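You operate a simulated robot arm through the tools that you are given. There is no shell and no other tool.

The job below is to be done with a simulated robot arm. You get a single attempt, and the scene is never put back.

Task
Breaker 4 has tripped: switch the blue and green floods off, reset it, then light the blue flood alone.
Fine: all three flood switches off before the reset.

Only the result counts: the job must be done as asked and must still hold three seconds after the hand-in. Knocking over, shifting, dropping, spilling or breaking anything else fails it.

Robot
A 7-joint arm with a three-finger gripper, fixed in place. Base frame: the origin is on the floor under the middle of its stand, x ahead of it, y to its left, z up; the work surface is at about z = 0.92. Lengths are in m, angles in rad, forces in N, time in s.
With the tool pointing down near the work surface it reaches from about 0.1 to 0.88 m from the base axis. Its first joint turns from -2.897 to 2.897 rad. Payload 2.94 kg.
Tool frame: the origin (TCP) lies between the finger pads and is the grasp point; the fingertips stand 0.03 m ahead of it; z points along the fingers, y is the line along which they close. The gripper opens to 0.132 m; its body begins 0.107 m behind the TCP.
Orientation is that of the tool frame in the base frame, as a unit quaternion [x, y, z, w]. With the fingers straight down and closing along the base's y, the tool's x points along the base's -x, its y along +y and its z along -z.

Tools
- The arm moves only by the tool apply_moves. Its argument "increments" is a list of rows, each an object of numbers (a shift or turn left out is 0, a gripper value left out holds the last): "dx", "dy", "dz": the shift along the tool's x, y, z in m; "rx", "ry", "rz": the turn, a rotation vector about the tool's x, y, z in rad; "claw": the finger opening in m, from 0 to 0.132. In form: [{"dx": .., "dy": .., "dz": .., "rx": .., "ry": .., "rz": .., "claw": ..}, ...]. A call has 1 to 20 rows; each row is the pose to reach, as a shift and turn from the pose commanded when the call began, along the tool's axes at that moment. Each row takes 0.2 s and may step no farther than 0.05 m and 0.15 rad from the row before; otherwise, or with a gripper value out of range, the whole call is refused. Where a pose cannot be reached the arm comes as near as it can. A force on the tool above 90 N (or 10 N above the force at the start of the call, whichever is more), or a blocked arm, ends the call early, and 0.2 s more pass. Each finger travels about 0.0374 m/s and halts on what it meets, pressing with about 26 N; the grip force reading is that of the motor and also rises with nothing between the fingers. The clock runs only during rows and for 0.2 s after the last one: add rows that repeat a pose to give the fingers time. It gives the time, the measured TCP pose, the force on the tool (base axes), the opening and the grip force at its end, in the units of the frame above (readings bear some noise), with the torque about the TCP (base axes, N m) and any sound that the robot's microphone picked up, and new pictures: "views" is both (left out), scene, wrist or none.
- Cameras (640 x 400 px; columns grow to the right, rows downward): "scene" is fixed at [0.2274, -0.5063, 1.6403]; the picture's right is [0.79, -0.61, 0.00], its down [-0.33, -0.44, -0.84] and it looks along [0.51, 0.66, -0.55] (base axes); focal length 313 px, centre (320, 200). "wrist" rides on the gripper at [0.072, 0.003, -0.144] in the tool frame; the picture's right is [-0.04, 1.00, 0.00], its down [-0.88, -0.04, -0.48] and it looks along [-0.48, -0.02, 0.88] (tool axes); focal length 256 px, centre (320, 200). There is no depth. A picture from a camera that has moved, and an enlarged one, comes with that camera's place and axes in the base frame and with its lens. The place of the scene camera against the robot may be out by one fixed shift of up to 0.018 m in any direction.
- lift_body(by): moves the trunk up (or, below 0, down) by that many m; the arm rides with it, the base frame stays. It gives what a move gives, with no picture.
- close_up(camera, box): a new picture of the part [left, top, right, bottom] of that camera's present view, enlarged. No time passes.
- job_done(): hands the job in; it is judged then, once.

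Places have to be worked out from the pictures, the camera data and where the tool is seen. Open the gripper and draw the arm clear of the work before you hand the job in, unless the task says otherwise.

The tools are called after "Request:" by a JSON object that holds its "name" and its "arguments". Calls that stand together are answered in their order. apply_moves: Moves the arm, as the interface text tells. Its arguments: {"type":"object","properties":{"increments":{"type":"array","items":{"type":"object","properties":{"dx":{"type":"number"},"dy":{"type":"number"},"dz":{"type":"number"},"rx":{"type":"number"},"ry":{"type":"number"},"rz":{"type":"number"},"claw":{"type":"number"}}}},"views":{"type":"string","enum":["both","scene","wrist","none"]}},"required":["increments"]} The other tools are called the same way: lift_body (by) moves the trunk up or down; close_up (camera, box) takes an enlarged picture of a part of a camera's view; job_done () hands the job in.

At the start:

```text
t: 0.0
eef_pos: [0.5668, 0.1976, 1.3209]
ee_rot: [0.0, 1.0, 0.0, -0.001]
force: [-0.2, 0.3, -0.3]
ft_torque: [0.0, -0.03, 0.0]
opening: 0.1321
gripper_force: 0.1
trunk travel left (down, up): [-0.4, 0.14]
```

scene: 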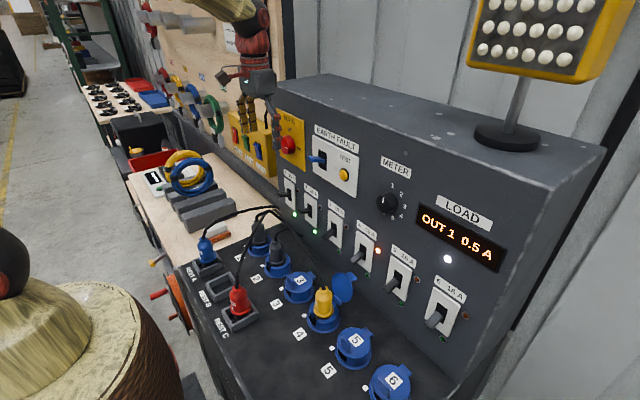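
wrist: 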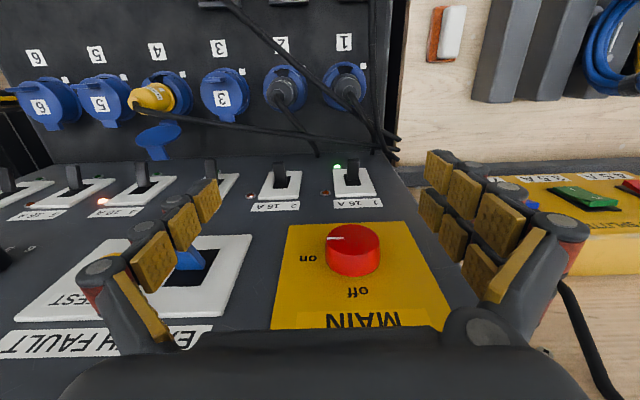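

I start by looking closely at the panel from both cameras to identify the breakers, lamps, plugs and flood switches.

Request:
{"name": "close_up", "arguments": {"camera": "scene", "box": [260, 110, 480, 350]}}

Request:
{"name": "close_up", "arguments": {"camera": "scene", "box": [130, 140, 330, 340]}}

Request:
{"name": "close_up", "arguments": {"camera": "scene", "box": [200, 60, 400, 220]}}

Request:
{"name": "close_up", "arguments": {"camera": "wrist", "box": [0, 30, 400, 280]}}

Request:
{"name": "close_up", "arguments": {"camera": "wrist", "box": [400, 0, 640, 300]}}

```text
1.67 times, centred on (370, 230) of scene
camera zoom: at [0.2274, -0.5063, 1.6403], right [0.79, -0.61, 0.0], down [-0.33, -0.44, -0.84], along [0.51, 0.66, -0.55], focal length 522 px, centre (237, 150)
```

zoom: 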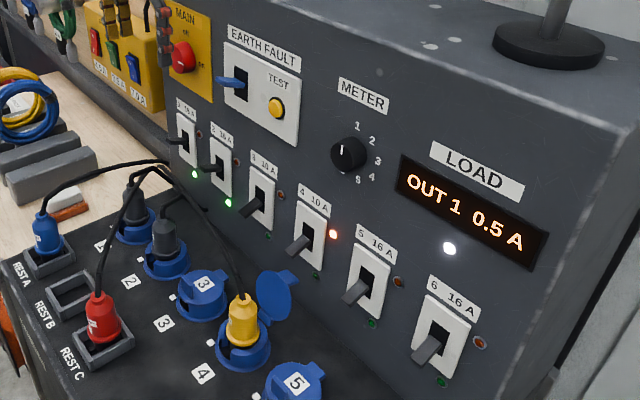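

```text
2.00 times, centred on (230, 240) of scene
camera zoom: at [0.2274, -0.5063, 1.6403], right [0.79, -0.61, 0.0], down [-0.33, -0.44, -0.84], along [0.51, 0.66, -0.55], focal length 626 px, centre (500, 120)
```

zoom: 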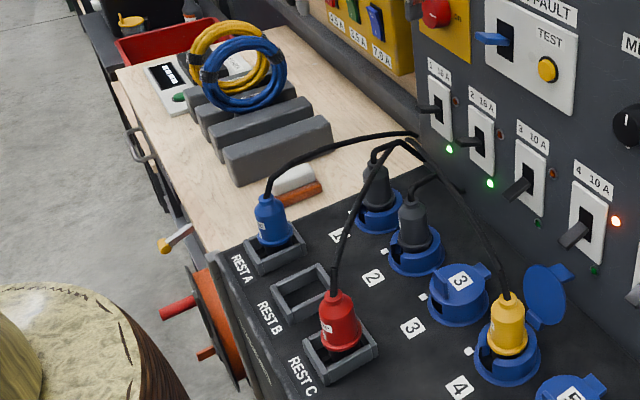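

```text
2.50 times, centred on (300, 140) of scene
camera zoom: at [0.2274, -0.5063, 1.6403], right [0.79, -0.61, 0.0], down [-0.33, -0.44, -0.84], along [0.51, 0.66, -0.55], focal length 782 px, centre (370, 350)
```

zoom: 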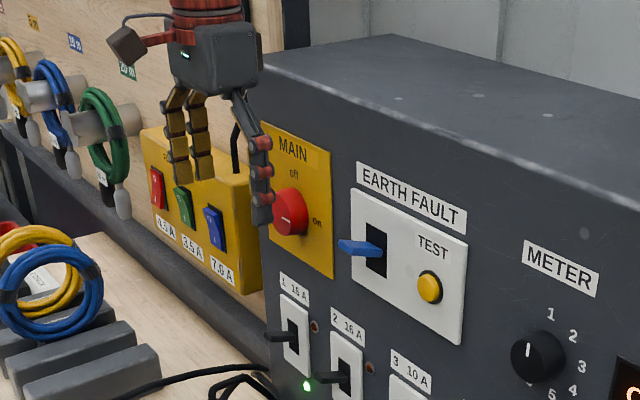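

```text
1.60 times, centred on (200, 155) of wrist
camera zoom: at [0.4941, 0.2007, 1.4646], right [0.04, 1.0, 0.0], down [0.88, -0.04, 0.48], along [0.48, -0.02, -0.88], focal length 410 px, centre (512, 272)
```

zoom: 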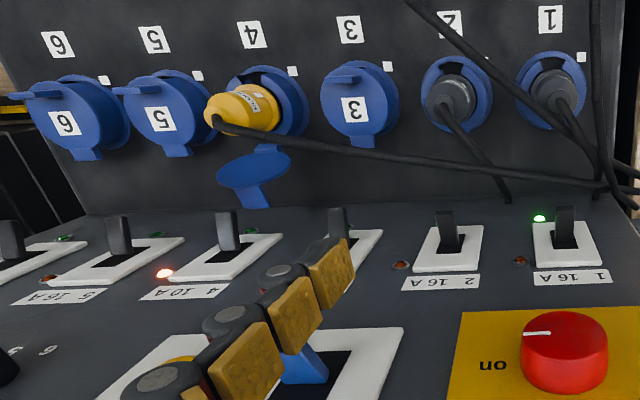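

```text
1.33 times, centred on (520, 150) of wrist
camera zoom: at [0.4941, 0.2007, 1.4646], right [0.04, 1.0, 0.0], down [0.88, -0.04, 0.48], along [0.48, -0.02, -0.88], focal length 341 px, centre (53, 267)
```

zoom: 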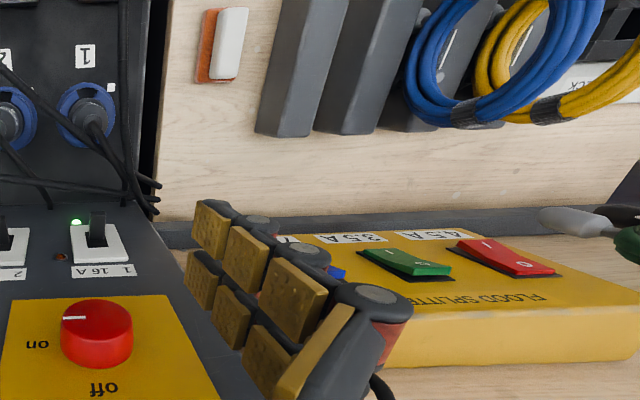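

Request:
{"name": "close_up", "arguments": {"camera": "scene", "box": [225, 110, 285, 170]}}

Request:
{"name": "close_up", "arguments": {"camera": "scene", "box": [320, 200, 400, 290]}}

Request:
{"name": "close_up", "arguments": {"camera": "scene", "box": [270, 160, 350, 240]}}

Request:
{"name": "close_up", "arguments": {"camera": "wrist", "box": [500, 130, 640, 270]}}

Request:
{"name": "close_up", "arguments": {"camera": "wrist", "box": [90, 130, 250, 230]}}

```text
6.67 times, centred on (255, 140) of scene
camera zoom: at [0.2274, -0.5063, 1.6403], right [0.79, -0.61, 0.0], down [-0.33, -0.44, -0.84], along [0.51, 0.66, -0.55], focal length 2086 px, centre (753, 600)
```

zoom: 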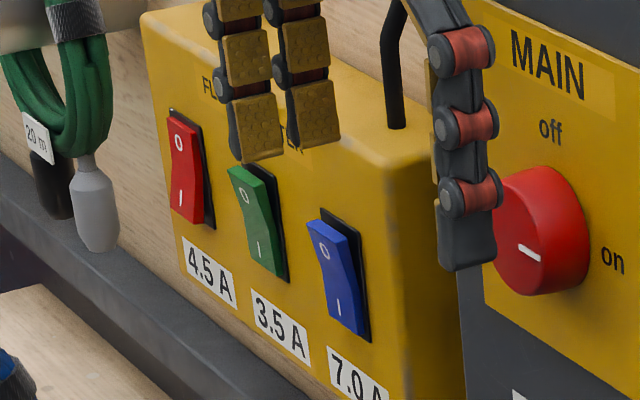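

```text
4.44 times, centred on (360, 245) of scene
camera zoom: at [0.2274, -0.5063, 1.6403], right [0.79, -0.61, 0.0], down [-0.33, -0.44, -0.84], along [0.51, 0.66, -0.55], focal length 1391 px, centre (142, 0)
```

zoom: 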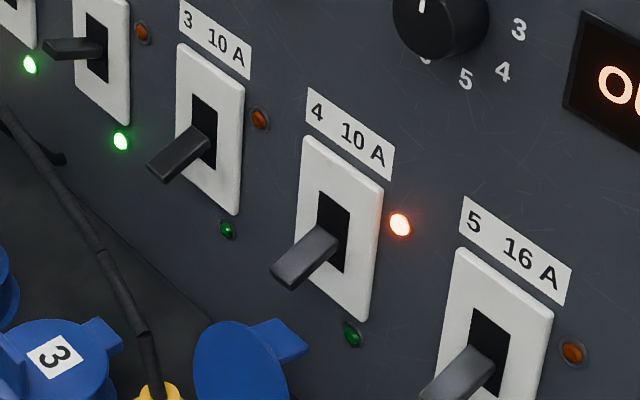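

```text
5.00 times, centred on (310, 200) of scene
camera zoom: at [0.2274, -0.5063, 1.6403], right [0.79, -0.61, 0.0], down [-0.33, -0.44, -0.84], along [0.51, 0.66, -0.55], focal length 1565 px, centre (370, 200)
```

zoom: 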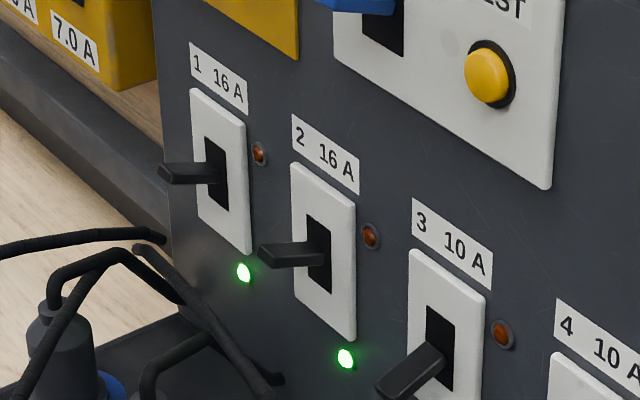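

```text
2.86 times, centred on (570, 200) of wrist
camera zoom: at [0.4941, 0.2007, 1.4646], right [0.04, 1.0, 0.0], down [0.88, -0.04, 0.48], along [0.48, -0.02, -0.88], focal length 731 px, centre (-394, 200)
```

zoom: 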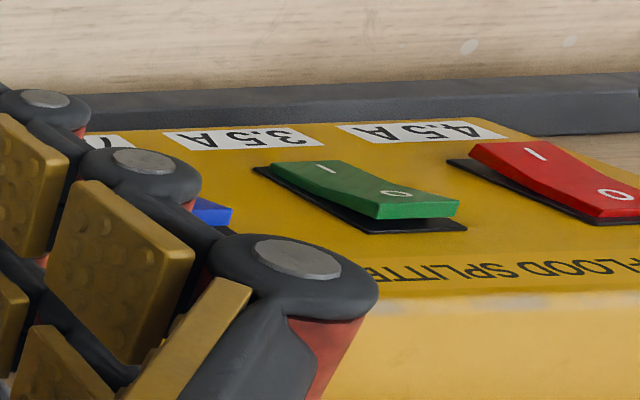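

```text
4.00 times, centred on (170, 180) of wrist
camera zoom: at [0.4941, 0.2007, 1.4646], right [0.04, 1.0, 0.0], down [0.88, -0.04, 0.48], along [0.48, -0.02, -0.88], focal length 1024 px, centre (920, 280)
```

zoom: 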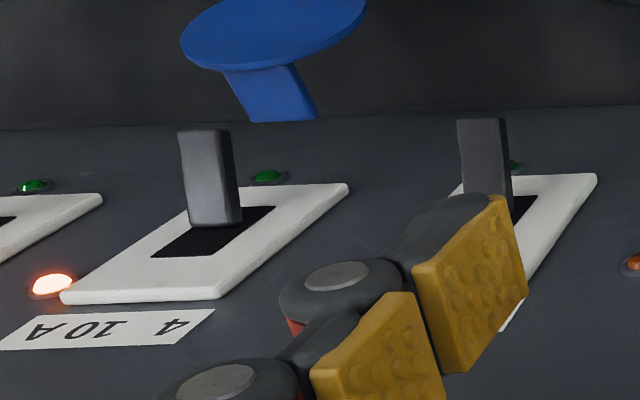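

The splitter's rockers read O at the top and I at the bottom. Blue and green look pressed at I (on) and red at O (off), and breaker 4's red lamp is lit with its lever low. I close the fingers in place first to learn the shape of the closed fingertip.

Request:
{"name": "apply_moves", "arguments": {"increments": [{"claw": 0.0}, {"claw": 0.0}, {"claw": 0.0}, {"claw": 0.0}, {"claw": 0.0}, {"claw": 0.0}, {"claw": 0.0}, {"claw": 0.0}, {"claw": 0.0}, {"claw": 0.0}, {"claw": 0.0}]}}

```text
t: 2.4
eef_pos: [0.5662, 0.1976, 1.3212]
ee_rot: [0.0, 1.0, 0.0, 0.0]
force: [0.0, 0.6, 0.3]
ft_torque: [-0.01, 0.0, -0.03]
opening: 0.0
gripper_force: 26.2
trunk travel left (down, up): [-0.4, 0.14]
camera wrist: at [0.4941, 0.2007, 1.4646], right [0.04, 1.0, 0.0], down [0.88, -0.04, 0.48], along [0.48, -0.02, -0.88], focal length 256 px, centre (320, 200)
```

scene: 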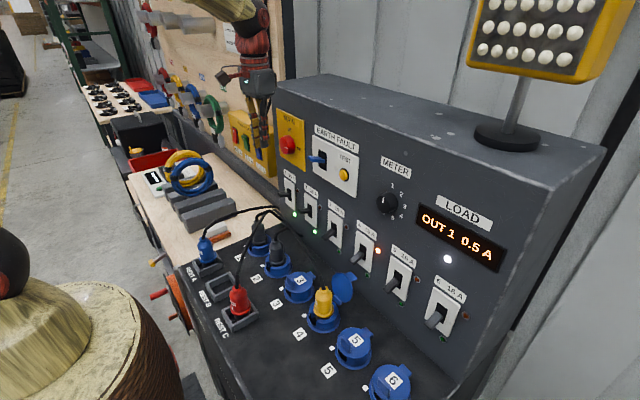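
wrist: 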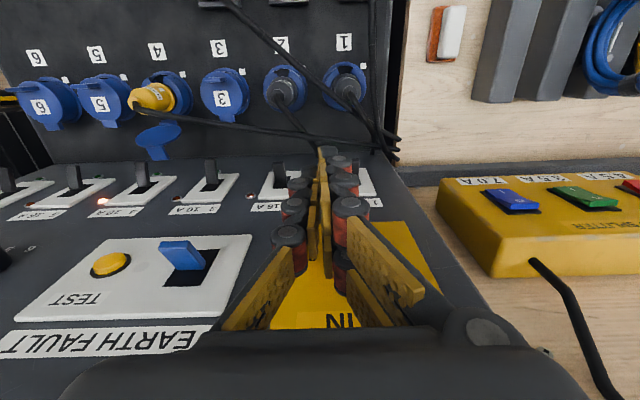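

Request:
{"name": "close_up", "arguments": {"camera": "wrist", "box": [220, 130, 420, 340]}}

Request:
{"name": "close_up", "arguments": {"camera": "scene", "box": [215, 50, 305, 170]}}

Request:
{"name": "close_up", "arguments": {"camera": "wrist", "box": [430, 150, 640, 290]}}

Request:
{"name": "close_up", "arguments": {"camera": "wrist", "box": [0, 120, 300, 310]}}

```text
1.90 times, centred on (320, 235) of wrist
camera zoom: at [0.4941, 0.2007, 1.4646], right [0.04, 1.0, 0.0], down [0.88, -0.04, 0.48], along [0.48, -0.02, -0.88], focal length 488 px, centre (320, 133)
```

zoom: 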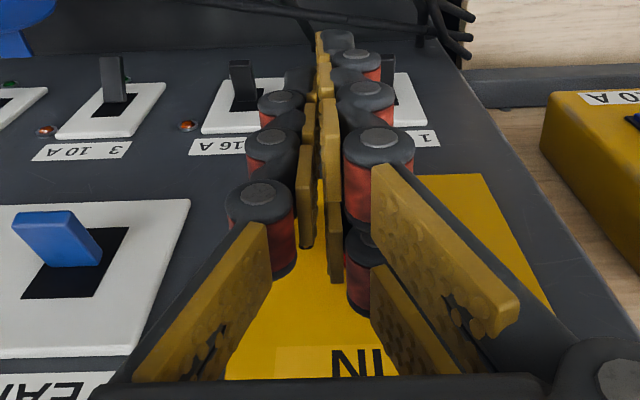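

```text
3.33 times, centred on (260, 110) of scene
camera zoom: at [0.2274, -0.5063, 1.6403], right [0.79, -0.61, 0.0], down [-0.33, -0.44, -0.84], along [0.51, 0.66, -0.55], focal length 1043 px, centre (520, 500)
```

zoom: 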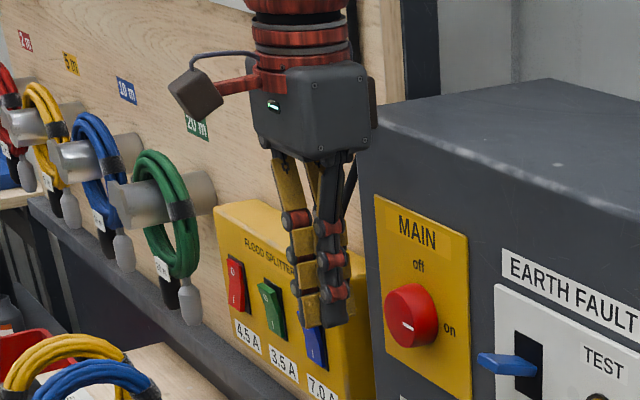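

```text
2.86 times, centred on (535, 220) of wrist
camera zoom: at [0.4941, 0.2007, 1.4646], right [0.04, 1.0, 0.0], down [0.88, -0.04, 0.48], along [0.48, -0.02, -0.88], focal length 731 px, centre (-294, 143)
```

zoom: 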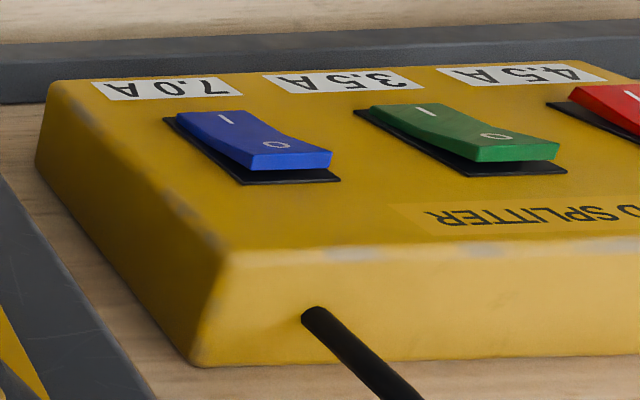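

```text
2.11 times, centred on (150, 215) of wrist
camera zoom: at [0.4941, 0.2007, 1.4646], right [0.04, 1.0, 0.0], down [0.88, -0.04, 0.48], along [0.48, -0.02, -0.88], focal length 539 px, centre (678, 168)
```

zoom: 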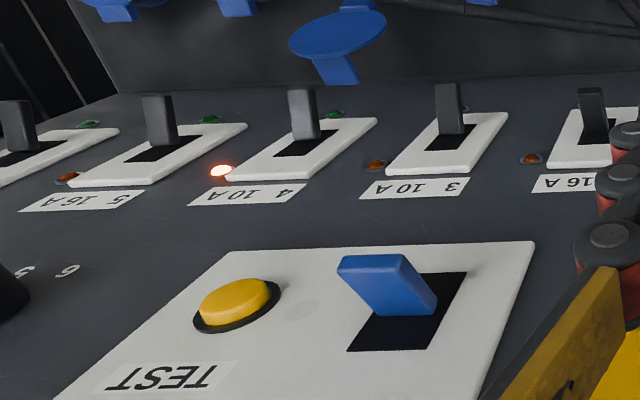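

The closed fingers make a narrow blade, and pitching the tool forward leaves one fingertip corner leading, which suits poking. By triangulation blue is near (0.68, 0.47, 1.14) with green about 0.1 m further in +y. I pitch about 45° while backing off and sliding to +y for a frontal view.

Request:
{"name": "apply_moves", "arguments": {"increments": [{"dx": 0.0125, "dy": 0.03, "ry": -0.098, "claw": 0}, {"dx": 0.025, "dy": 0.06, "ry": -0.196}, {"dx": 0.0375, "dy": 0.09, "ry": -0.294}, {"dx": 0.05, "dy": 0.12, "ry": -0.393}, {"dx": 0.0625, "dy": 0.15, "ry": -0.491}, {"dx": 0.075, "dy": 0.18, "ry": -0.589}, {"dx": 0.0875, "dy": 0.21, "ry": -0.687}, {"dx": 0.1, "dy": 0.24, "ry": -0.785}, {"dx": 0.1, "dy": 0.26, "ry": -0.785}]}}

```text
t: 4.4
eef_pos: [0.4655, 0.4591, 1.3203]
ee_rot: [-0.001, 0.924, 0.0, 0.383]
force: [0.9, -0.3, 0.0]
ft_torque: [-0.01, 0.01, 0.0]
opening: 0.0
gripper_force: 26.3
trunk travel left (down, up): [-0.4, 0.14]
camera wrist: at [0.3137, 0.4617, 1.3715], right [0.03, 1.0, 0.03], down [0.28, -0.04, 0.96], along [0.96, -0.02, -0.29], focal length 256 px, centre (320, 200)
```

scene: 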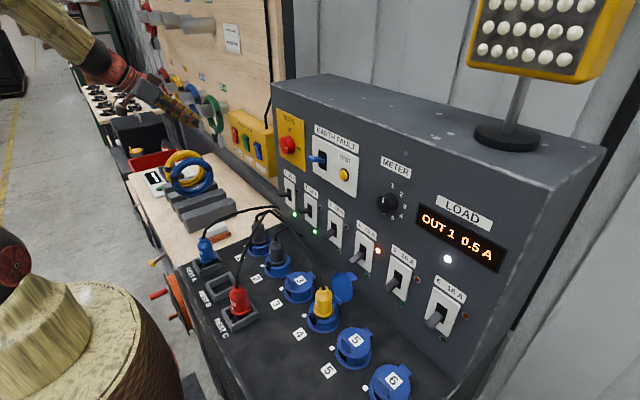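
wrist: 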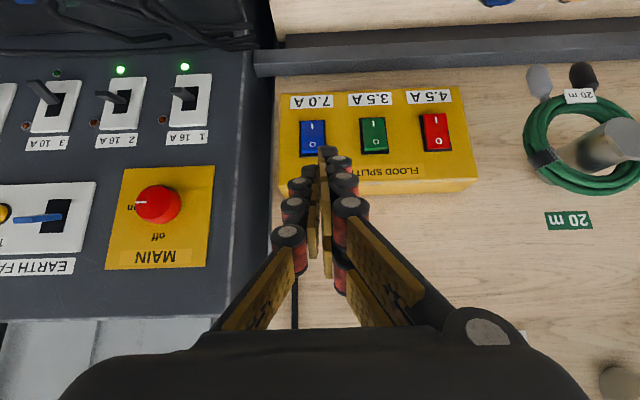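

Now the wrist camera sees the splitter nearly face-on, with blue at about (0.664, 0.446, 1.167) and green at about (0.664, 0.540, 1.167). I zoom in on the rockers and fingertip before poking.

Request:
{"name": "close_up", "arguments": {"camera": "wrist", "box": [270, 80, 490, 220]}}

Request:
{"name": "close_up", "arguments": {"camera": "wrist", "box": [260, 130, 390, 290]}}

Request:
{"name": "close_up", "arguments": {"camera": "scene", "box": [60, 20, 280, 170]}}

```text
2.86 times, centred on (380, 150) of wrist
camera zoom: at [0.3137, 0.4617, 1.3715], right [0.03, 1.0, 0.03], down [0.28, -0.04, 0.96], along [0.96, -0.02, -0.29], focal length 731 px, centre (149, 343)
```

zoom: 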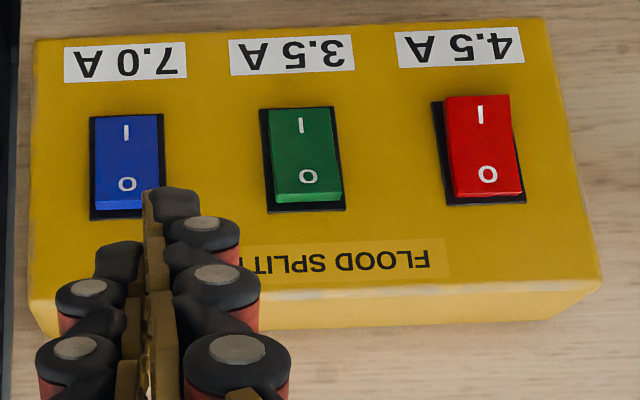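

```text
2.50 times, centred on (325, 210) of wrist
camera zoom: at [0.3137, 0.4617, 1.3715], right [0.03, 1.0, 0.03], down [0.28, -0.04, 0.96], along [0.96, -0.02, -0.29], focal length 640 px, centre (308, 175)
```

zoom: 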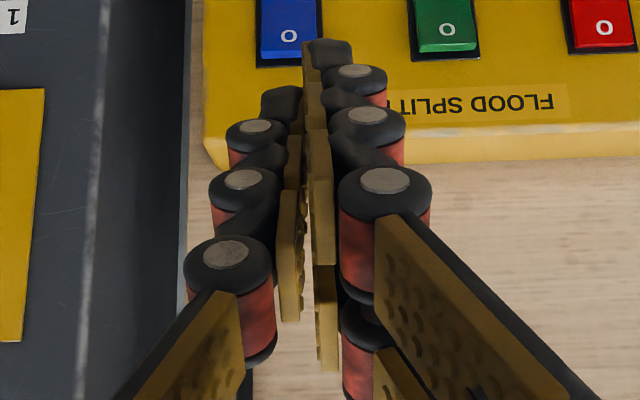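

```text
2.67 times, centred on (170, 95) of scene
camera zoom: at [0.2274, -0.5063, 1.6403], right [0.79, -0.61, 0.0], down [-0.33, -0.44, -0.84], along [0.51, 0.66, -0.55], focal length 835 px, centre (720, 480)
```

zoom: 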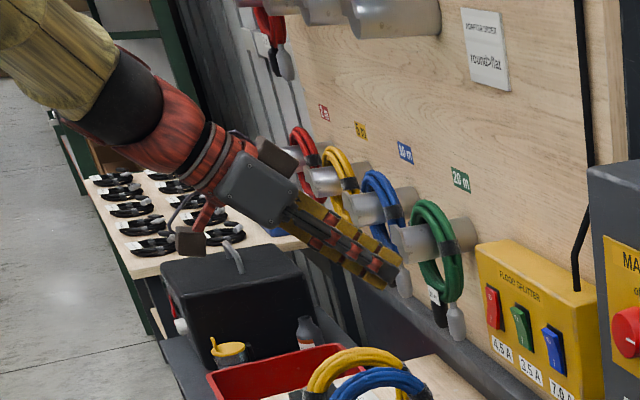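

The close-ups confirm blue and green have their O ends raised (on) and red is already off. The leading fingertip corner should sit about 0.042 m ahead of the TCP and +0.008 m in y, so I move to just in front of blue's O end.

Request:
{"name": "apply_moves", "arguments": {"increments": [{"dx": 0.0012, "dy": -0.0043, "dz": 0.0365}, {"dx": 0.0025, "dy": -0.0086, "dz": 0.073}, {"dx": 0.0037, "dy": -0.0129, "dz": 0.1094}, {"dx": 0.005, "dy": -0.0172, "dz": 0.1458}, {"dx": 0.0062, "dy": -0.0215, "dz": 0.1823}, {"dx": 0.0062, "dy": -0.0215, "dz": 0.1823}]}}

```text
t: 5.8
eef_pos: [0.5905, 0.4363, 1.1874]
ee_rot: [-0.001, 0.924, 0.0, 0.383]
force: [0.4, -0.3, -0.3]
ft_torque: [0.01, -0.02, -0.04]
opening: 0.0
gripper_force: 26.1
trunk travel left (down, up): [-0.4, 0.14]
camera wrist: at [0.4382, 0.4389, 1.2382], right [0.03, 1.0, 0.03], down [0.28, -0.04, 0.96], along [0.96, -0.02, -0.29], focal length 256 px, centre (320, 200)
```

scene: 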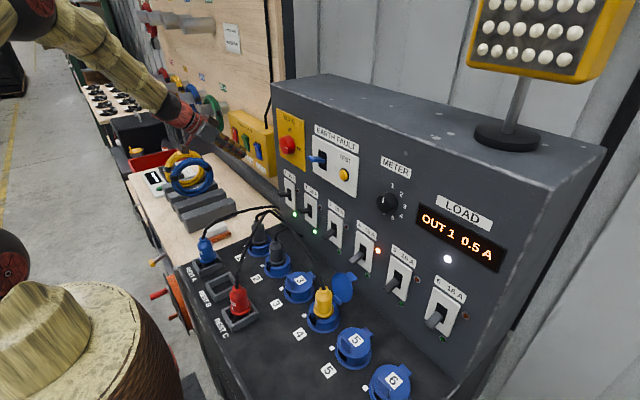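
wrist: 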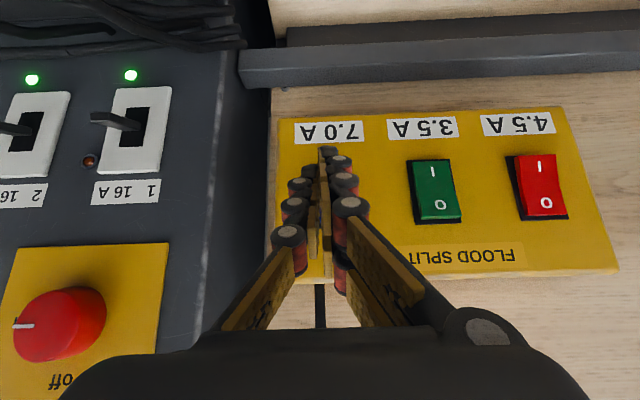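

Request:
{"name": "close_up", "arguments": {"camera": "scene", "box": [190, 90, 290, 180]}}

Request:
{"name": "close_up", "arguments": {"camera": "wrist", "box": [260, 100, 400, 260]}}

```text
4.44 times, centred on (240, 135) of scene
camera zoom: at [0.2274, -0.5063, 1.6403], right [0.79, -0.61, 0.0], down [-0.33, -0.44, -0.84], along [0.51, 0.66, -0.55], focal length 1391 px, centre (676, 489)
```

zoom: 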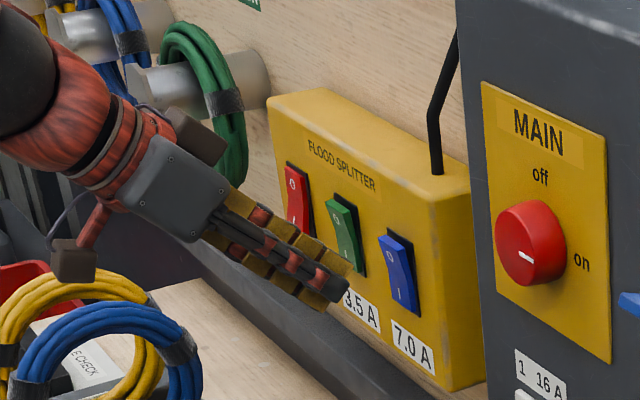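

```text
2.50 times, centred on (330, 180) of wrist
camera zoom: at [0.4382, 0.4389, 1.2382], right [0.03, 1.0, 0.03], down [0.28, -0.04, 0.96], along [0.96, -0.02, -0.29], focal length 640 px, centre (295, 250)
```

zoom: 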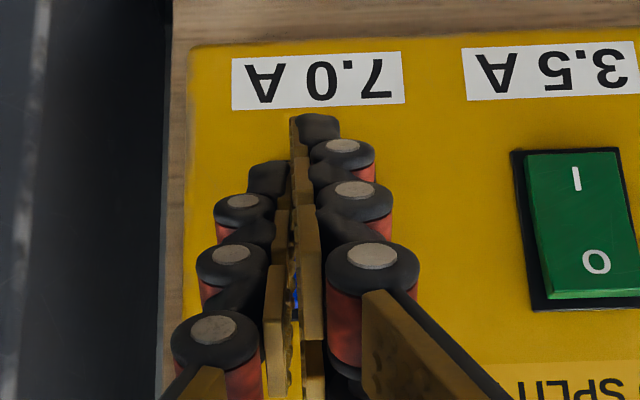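

The tip is still about 3–4 cm short of blue's O end and at about the right height. I advance along base +x in small steps, watching the force.

Request:
{"name": "apply_moves", "arguments": {"increments": [{"dx": -0.0035, "dz": 0.0035}, {"dx": -0.0071, "dz": 0.0071}, {"dx": -0.0106, "dz": 0.0106}, {"dx": -0.0141, "dz": 0.0141}, {"dx": -0.0163, "dz": 0.0163}, {"dx": -0.0184, "dz": 0.0184}]}}

```text
t: 7.2
eef_pos: [0.6164, 0.436, 1.1881]
ee_rot: [0.0, 0.924, -0.001, 0.383]
force: [-0.6, -1.1, 0.4]
ft_torque: [0.03, -0.04, 0.02]
opening: 0.0004
gripper_force: 25.6
trunk travel left (down, up): [-0.4, 0.14]
camera wrist: at [0.4645, 0.4393, 1.2384], right [0.03, 1.0, 0.03], down [0.29, -0.04, 0.96], along [0.96, -0.02, -0.29], focal length 256 px, centre (320, 200)
```

scene: 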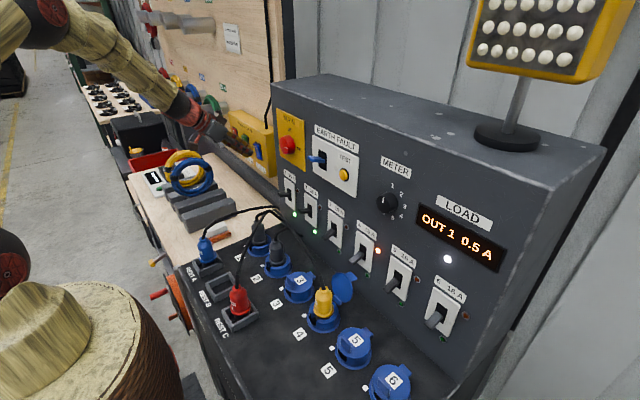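
wrist: 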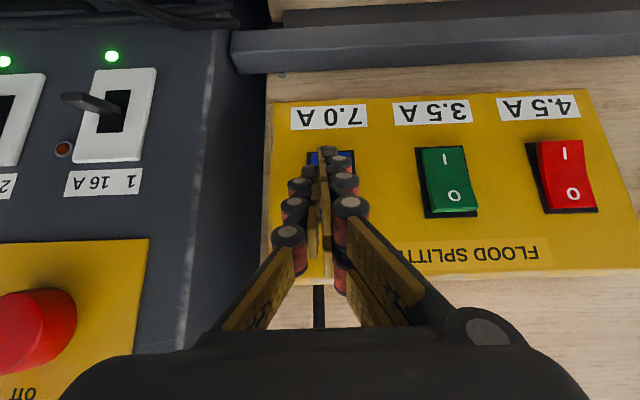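

No contact force yet. I go on forward by another 15 mm in 3 mm steps.

Request:
{"name": "apply_moves", "arguments": {"increments": [{"dx": -0.0021, "dz": 0.0021}, {"dx": -0.0042, "dz": 0.0042}, {"dx": -0.0064, "dz": 0.0064}, {"dx": -0.0085, "dz": 0.0085}, {"dx": -0.0106, "dz": 0.0106}]}}

Request:
{"name": "close_up", "arguments": {"camera": "scene", "box": [210, 100, 290, 180]}}

Request:
{"name": "close_up", "arguments": {"camera": "wrist", "box": [260, 90, 400, 230]}}

```text
t: 8.4
eef_pos: [0.6292, 0.4347, 1.1878]
ee_rot: [0.0, 0.924, 0.0, 0.382]
force: [-13.7, -3.1, 1.6]
ft_torque: [0.09, 0.0, -0.05]
opening: 0.0
gripper_force: 25.8
trunk travel left (down, up): [-0.4, 0.14]
camera wrist: at [0.4769, 0.4388, 1.2379], right [0.03, 1.0, 0.03], down [0.29, -0.04, 0.96], along [0.96, -0.02, -0.29], focal length 256 px, centre (320, 200)
```

scene: 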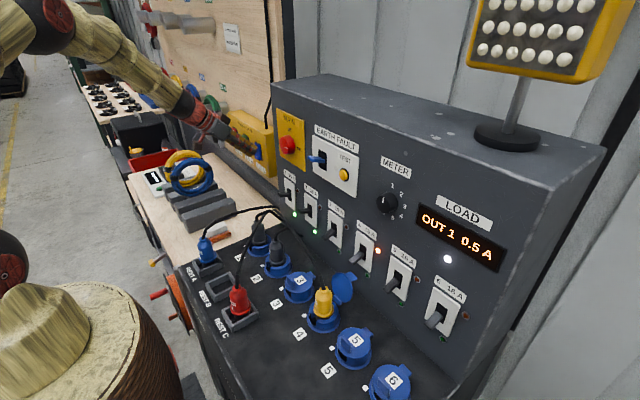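
wrist: 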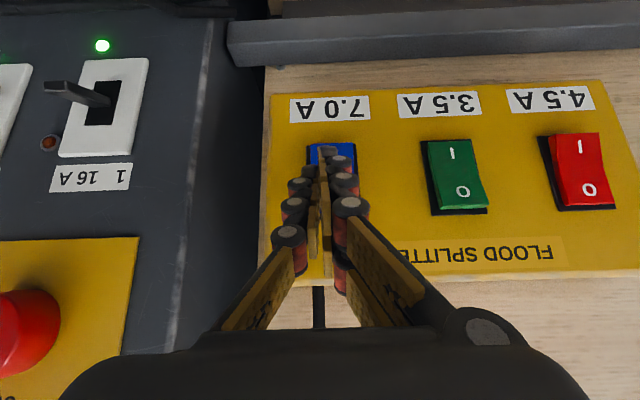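

```text
5.00 times, centred on (250, 140) of scene
camera zoom: at [0.2274, -0.5063, 1.6403], right [0.79, -0.61, 0.0], down [-0.33, -0.44, -0.84], along [0.51, 0.66, -0.55], focal length 1565 px, centre (670, 500)
```

zoom: 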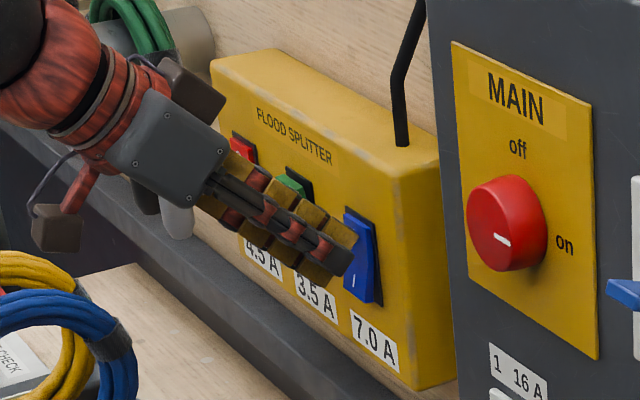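

```text
2.86 times, centred on (330, 160) of wrist
camera zoom: at [0.4769, 0.4388, 1.2379], right [0.03, 1.0, 0.03], down [0.29, -0.04, 0.96], along [0.96, -0.02, -0.29], focal length 731 px, centre (291, 314)
```

zoom: 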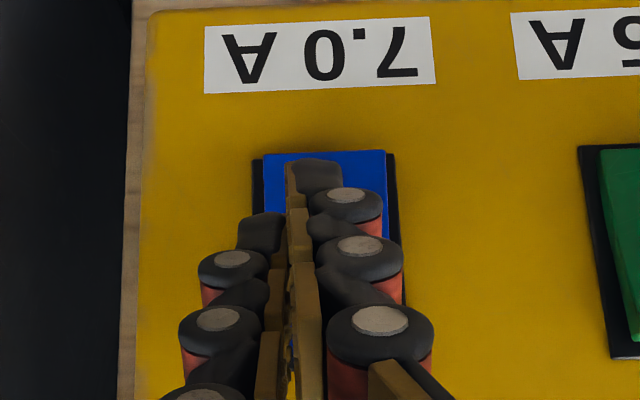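

Force rose to about 14 N and blue's I end now stands proud, so it seems to have flipped. I back off 4 cm and check.

Request:
{"name": "apply_moves", "arguments": {"increments": [{"dx": 0.0071, "dz": -0.0071}, {"dx": 0.0177, "dz": -0.0177}, {"dx": 0.0283, "dz": -0.0283}, {"dx": 0.0354, "dz": -0.0354}]}}

Request:
{"name": "close_up", "arguments": {"camera": "scene", "box": [210, 100, 290, 180]}}

```text
t: 9.4
eef_pos: [0.5809, 0.4352, 1.1877]
ee_rot: [0.0, 0.924, 0.0, 0.383]
force: [0.9, -0.6, -0.8]
ft_torque: [0.01, -0.02, 0.03]
opening: 0.0003
gripper_force: 25.8
trunk travel left (down, up): [-0.4, 0.14]
camera wrist: at [0.4289, 0.4389, 1.2383], right [0.03, 1.0, 0.03], down [0.29, -0.04, 0.96], along [0.96, -0.02, -0.29], focal length 256 px, centre (320, 200)
```

scene: 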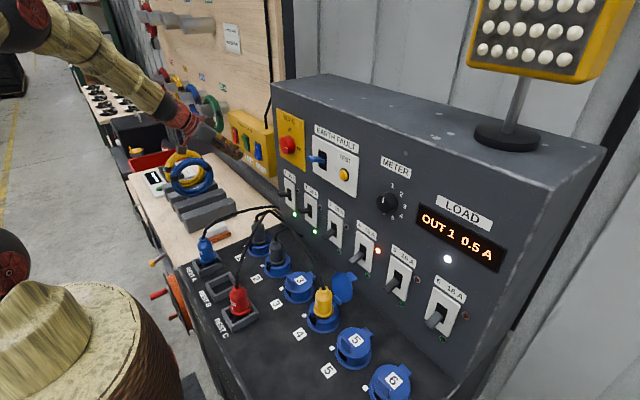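
wrist: 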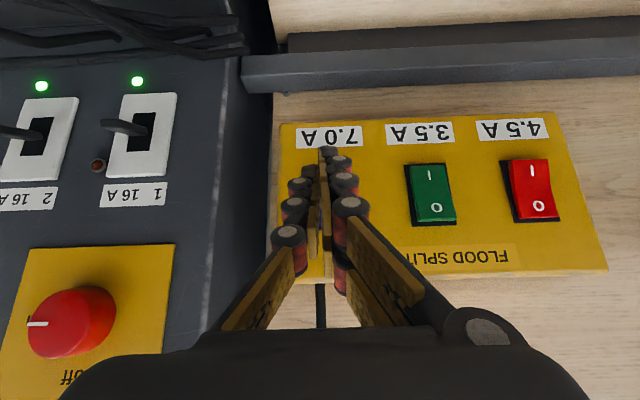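

```text
5.00 times, centred on (250, 140) of scene
camera zoom: at [0.2274, -0.5063, 1.6403], right [0.79, -0.61, 0.0], down [-0.33, -0.44, -0.84], along [0.51, 0.66, -0.55], focal length 1565 px, centre (670, 500)
```

zoom: 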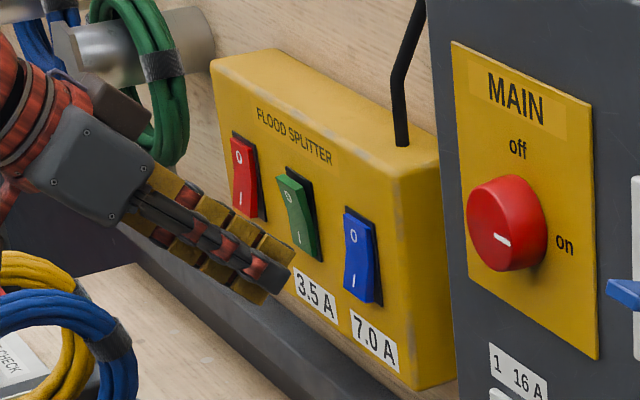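

Blue is now at O. I shift +0.095 m in y to green, staying well clear of the hoses, and press its O end to the same depth.

Request:
{"name": "apply_moves", "arguments": {"increments": [{"dy": 0.0475}, {"dy": 0.095}, {"dy": 0.095, "dx": -0.0106, "dz": 0.0106}, {"dy": 0.095, "dx": -0.0212, "dz": 0.0212}, {"dy": 0.095, "dx": -0.0247, "dz": 0.0247}, {"dy": 0.095, "dx": -0.0276, "dz": 0.0276}, {"dy": 0.095, "dx": -0.0304, "dz": 0.0304}, {"dy": 0.095, "dx": -0.0332, "dz": 0.0332}, {"dy": 0.095, "dx": -0.0354, "dz": 0.0354}]}}

Request:
{"name": "close_up", "arguments": {"camera": "scene", "box": [210, 100, 290, 180]}}

```text
t: 11.4
eef_pos: [0.6288, 0.5311, 1.1867]
ee_rot: [0.0, 0.924, -0.001, 0.382]
force: [-12.0, -1.6, 0.4]
ft_torque: [0.03, 0.02, 0.01]
opening: 0.0001
gripper_force: 26.0
trunk travel left (down, up): [-0.4, 0.14]
camera wrist: at [0.4768, 0.5341, 1.2378], right [0.03, 1.0, 0.03], down [0.29, -0.04, 0.96], along [0.96, -0.02, -0.29], focal length 256 px, centre (320, 200)
```

scene: 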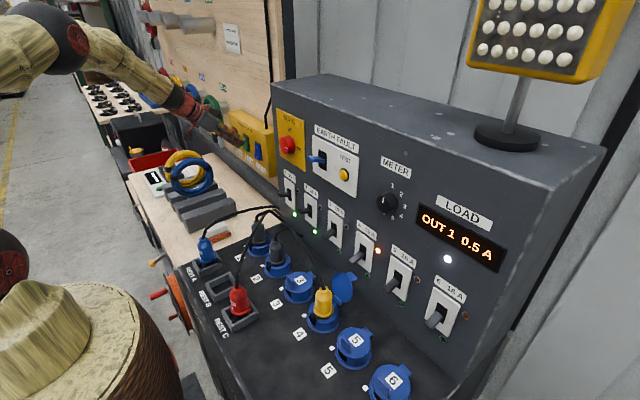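
wrist: 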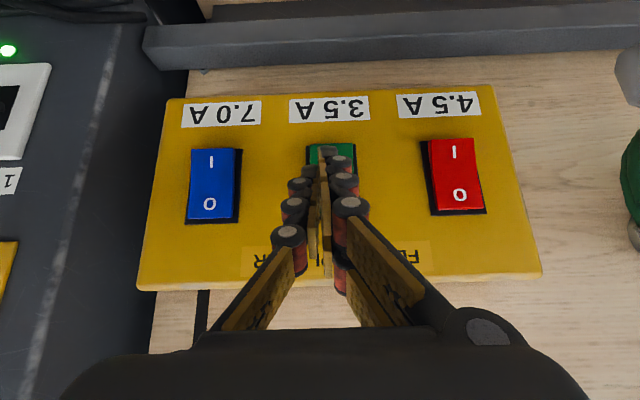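

```text
5.00 times, centred on (250, 140) of scene
camera zoom: at [0.2274, -0.5063, 1.6403], right [0.79, -0.61, 0.0], down [-0.33, -0.44, -0.84], along [0.51, 0.66, -0.55], focal length 1565 px, centre (670, 500)
```

zoom: 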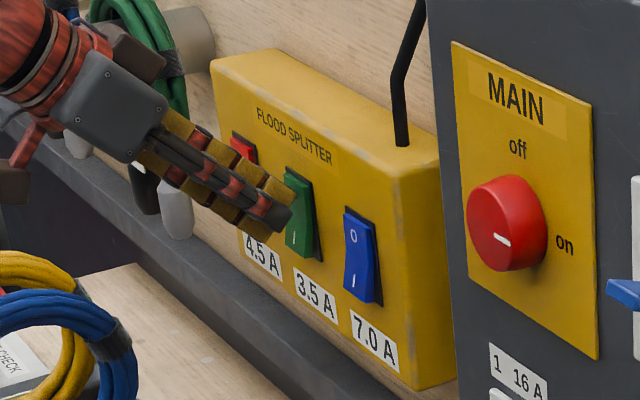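

Green's rocker shows the same flip and about 12 N. I withdraw back and up to check all three rockers from the wrist camera.

Request:
{"name": "apply_moves", "arguments": {"increments": [{"dx": 0.0141, "dz": -0.0141}, {"dx": 0.0354, "dz": -0.0354}, {"dx": 0.0601, "dz": -0.0601}, {"dx": 0.0849, "dz": -0.0849}, {"dx": 0.0849, "dz": -0.1149, "dy": -0.03}, {"dx": 0.0849, "dz": -0.1449, "dy": -0.06}]}}

Request:
{"name": "close_up", "arguments": {"camera": "wrist", "box": [230, 60, 530, 240]}}

Request:
{"name": "close_up", "arguments": {"camera": "scene", "box": [210, 100, 290, 180]}}

```text
t: 12.8
eef_pos: [0.4673, 0.4697, 1.23]
ee_rot: [0.0, 0.924, 0.0, 0.383]
force: [-1.3, -0.1, -0.1]
ft_torque: [0.01, -0.03, 0.04]
opening: 0.0
gripper_force: 25.6
trunk travel left (down, up): [-0.4, 0.14]
camera wrist: at [0.3151, 0.4725, 1.2805], right [0.03, 1.0, 0.03], down [0.28, -0.04, 0.96], along [0.96, -0.02, -0.29], focal length 256 px, centre (320, 200)
```

scene: 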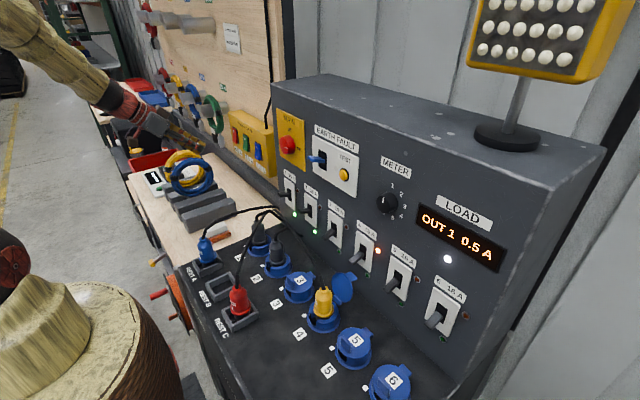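
wrist: 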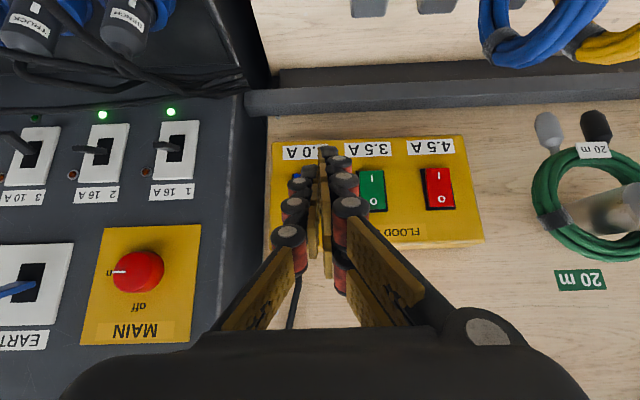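

```text
2.13 times, centred on (380, 150) of wrist
camera zoom: at [0.3151, 0.4725, 1.2805], right [0.03, 1.0, 0.03], down [0.28, -0.04, 0.96], along [0.96, -0.02, -0.29], focal length 546 px, centre (192, 307)
```

zoom: 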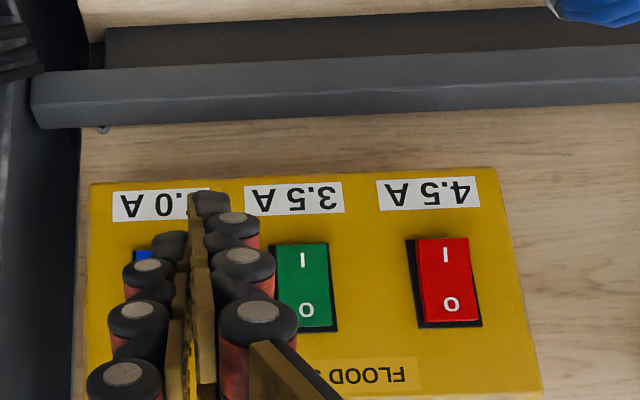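

```text
5.00 times, centred on (250, 140) of scene
camera zoom: at [0.2274, -0.5063, 1.6403], right [0.79, -0.61, 0.0], down [-0.33, -0.44, -0.84], along [0.51, 0.66, -0.55], focal length 1565 px, centre (670, 500)
```

zoom: 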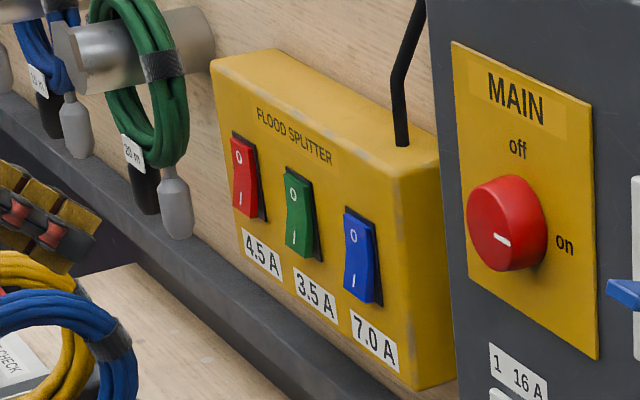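

All three rockers are now at O. I carry the tool across to y ≈ -0.10, well back from the panel, to view breaker 4 head-on.

Request:
{"name": "apply_moves", "arguments": {"increments": [{"dx": -0.0024, "dy": -0.038, "dz": -0.0118}, {"dx": -0.0047, "dy": -0.076, "dz": -0.0236}, {"dx": -0.0071, "dy": -0.114, "dz": -0.0354}, {"dx": -0.0071, "dy": -0.152, "dz": -0.0354}, {"dx": -0.0071, "dy": -0.19, "dz": -0.0354}, {"dx": -0.0071, "dy": -0.228, "dz": -0.0354}, {"dx": -0.0071, "dy": -0.266, "dz": -0.0354}, {"dx": -0.0071, "dy": -0.304, "dz": -0.0354}, {"dx": -0.0071, "dy": -0.342, "dz": -0.0354}, {"dx": -0.0071, "dy": -0.38, "dz": -0.0354}, {"dx": -0.0071, "dy": -0.418, "dz": -0.0354}, {"dx": -0.0071, "dy": -0.456, "dz": -0.0354}, {"dx": -0.0071, "dy": -0.494, "dz": -0.0354}, {"dx": -0.0071, "dy": -0.532, "dz": -0.0354}, {"dx": -0.0071, "dy": -0.57, "dz": -0.0354}, {"dx": -0.0071, "dy": -0.57, "dz": -0.0354}]}}

Request:
{"name": "close_up", "arguments": {"camera": "wrist", "box": [200, 20, 440, 220]}}

```text
t: 16.2
eef_pos: [0.4483, -0.0981, 1.2614]
ee_rot: [0.001, 0.924, 0.0, 0.383]
force: [0.4, -0.1, 0.0]
ft_torque: [0.02, 0.01, -0.01]
opening: 0.0001
gripper_force: 26.7
trunk travel left (down, up): [-0.4, 0.14]
camera wrist: at [0.2965, -0.0951, 1.3105], right [0.03, 1.0, 0.03], down [0.29, -0.04, 0.96], along [0.96, -0.02, -0.29], focal length 256 px, centre (320, 200)
```

scene: 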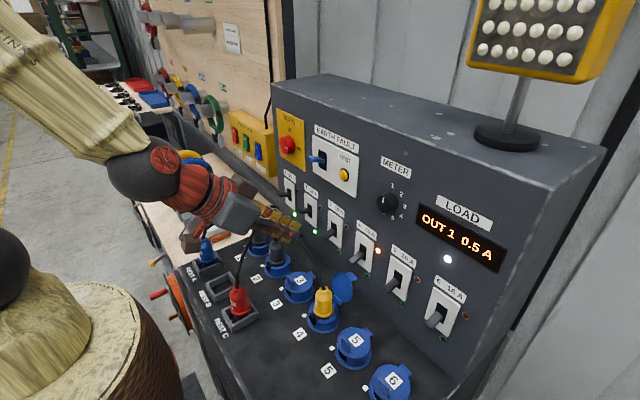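
wrist: 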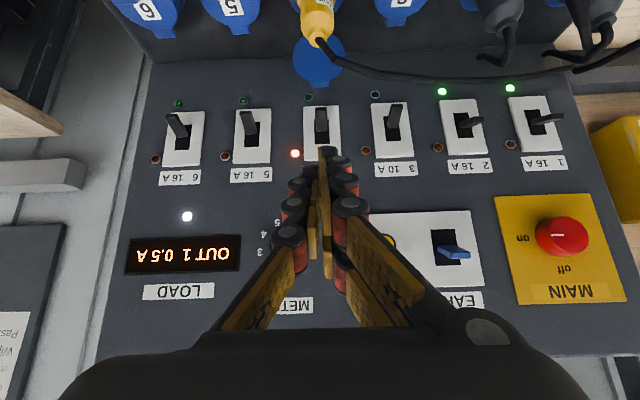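

```text
2.00 times, centred on (320, 120) of wrist
camera zoom: at [0.2965, -0.0951, 1.3105], right [0.03, 1.0, 0.03], down [0.29, -0.04, 0.96], along [0.96, -0.02, -0.29], focal length 512 px, centre (320, 360)
```

zoom: 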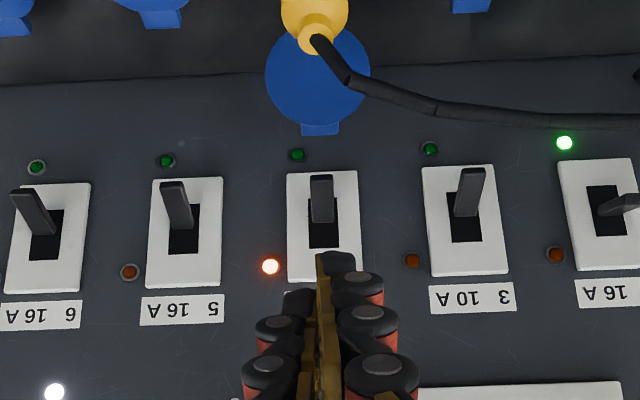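

Breaker 4's lever (tip near (0.631, -0.097, 1.067)) sits as low as the off ones, and the open lid's tab is only about 4 cm below it. Hooking from underneath would be tight, so I plan to pinch the lever from both sides. I open the fingers to 0.06 here and look again.

Request:
{"name": "apply_moves", "arguments": {"increments": [{"claw": 0.06}, {"claw": 0.06}, {"claw": 0.06}, {"claw": 0.06}, {"claw": 0.06}, {"claw": 0.06}], "views": "wrist"}}

Request:
{"name": "close_up", "arguments": {"camera": "wrist", "box": [220, 30, 420, 200]}}

Request:
{"name": "close_up", "arguments": {"camera": "wrist", "box": [230, 0, 410, 110]}}

```text
t: 17.6
eef_pos: [0.4491, -0.0981, 1.2605]
ee_rot: [0.0, 0.924, 0.0, 0.383]
force: [-0.8, -0.1, 0.1]
ft_torque: [-0.01, 0.0, 0.0]
opening: 0.0602
gripper_force: 0.2
trunk travel left (down, up): [-0.4, 0.14]
camera wrist: at [0.2967, -0.0952, 1.3106], right [0.03, 1.0, 0.03], down [0.29, -0.04, 0.96], along [0.96, -0.02, -0.29], focal length 256 px, centre (320, 200)
```

wrist: 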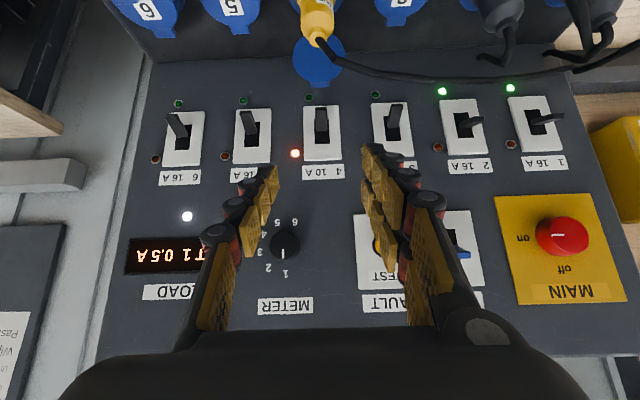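

```text
2.35 times, centred on (320, 115) of wrist
camera zoom: at [0.2967, -0.0952, 1.3106], right [0.03, 1.0, 0.03], down [0.29, -0.04, 0.96], along [0.96, -0.02, -0.29], focal length 602 px, centre (320, 400)
```

zoom: 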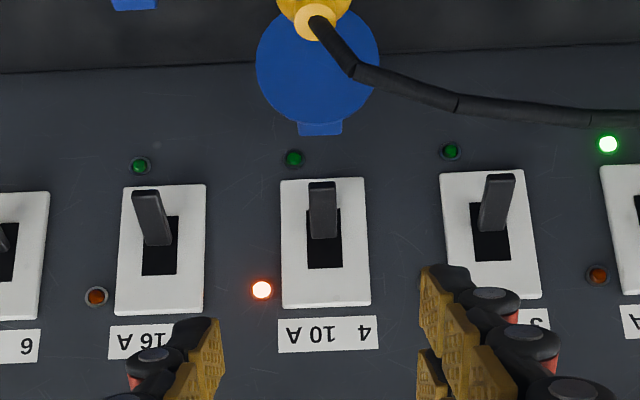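

```text
3.56 times, centred on (320, 55) of wrist
camera zoom: at [0.2967, -0.0952, 1.3106], right [0.03, 1.0, 0.03], down [0.29, -0.04, 0.96], along [0.96, -0.02, -0.29], focal length 910 px, centre (320, 716)
```

zoom: 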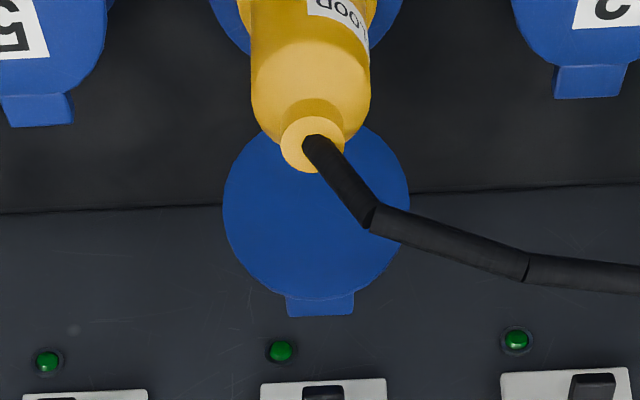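

The yellow plug in socket 4 is labelled FLOOD, which fits, and the 0.06 opening straddles the lever with no neighbour in reach. I approach along the tool axis to a pre-grasp about 6 cm short of the lever.

Request:
{"name": "apply_moves", "arguments": {"increments": [{"dx": 0.0009, "dy": 0.0004, "dz": 0.0385}, {"dx": 0.0018, "dy": 0.0008, "dz": 0.0771}, {"dx": 0.0028, "dy": 0.0012, "dz": 0.1156}, {"dx": 0.0037, "dy": 0.0016, "dz": 0.1542}, {"dx": 0.0046, "dy": 0.002, "dz": 0.1927}, {"dx": 0.0046, "dy": 0.002, "dz": 0.1927}]}}

Request:
{"name": "close_up", "arguments": {"camera": "wrist", "box": [200, 20, 440, 220]}}

Request:
{"name": "close_up", "arguments": {"camera": "scene", "box": [260, 180, 420, 300]}}

```text
t: 19.0
eef_pos: [0.5824, -0.0985, 1.1211]
ee_rot: [0.0, 0.924, 0.0, 0.382]
force: [-0.1, 0.4, -0.8]
ft_torque: [-0.04, 0.0, 0.01]
opening: 0.06
gripper_force: 0.2
trunk travel left (down, up): [-0.4, 0.14]
camera wrist: at [0.4293, -0.0943, 1.1709], right [0.03, 1.0, 0.03], down [0.28, -0.04, 0.96], along [0.96, -0.02, -0.29], focal length 256 px, centre (320, 200)
```

scene: 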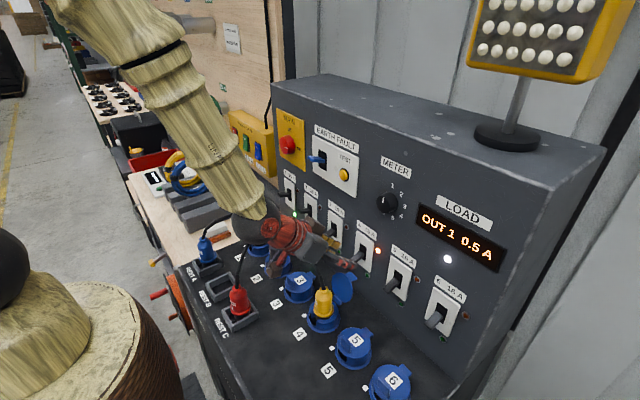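
wrist: 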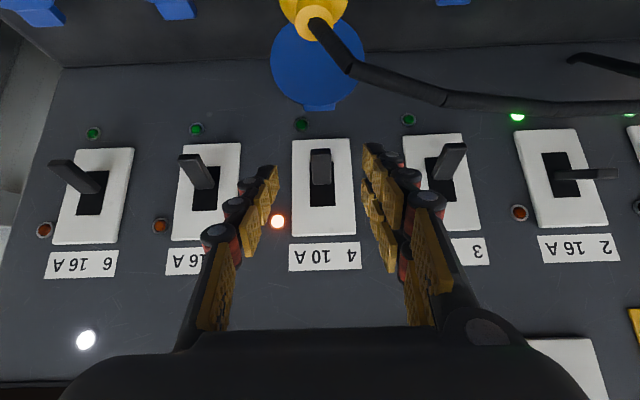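

```text
2.00 times, centred on (320, 120) of wrist
camera zoom: at [0.4293, -0.0943, 1.1709], right [0.03, 1.0, 0.03], down [0.28, -0.04, 0.96], along [0.96, -0.02, -0.29], focal length 512 px, centre (320, 360)
```

zoom: 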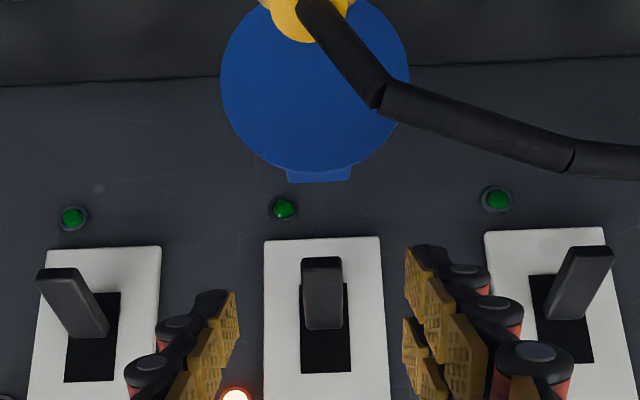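

```text
3.33 times, centred on (340, 240) of scene
camera zoom: at [0.2274, -0.5063, 1.6403], right [0.79, -0.61, 0.0], down [-0.33, -0.44, -0.84], along [0.51, 0.66, -0.55], focal length 1043 px, centre (253, 67)
```

zoom: 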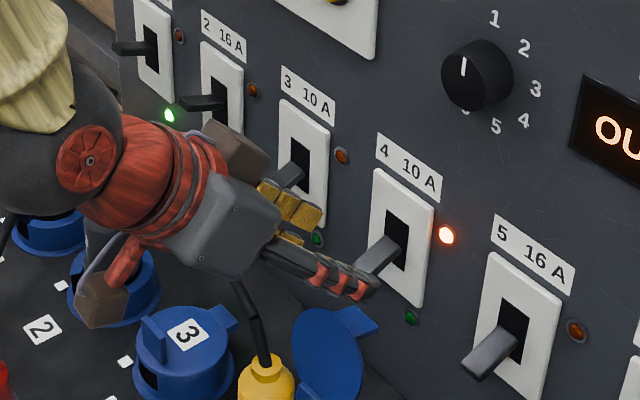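

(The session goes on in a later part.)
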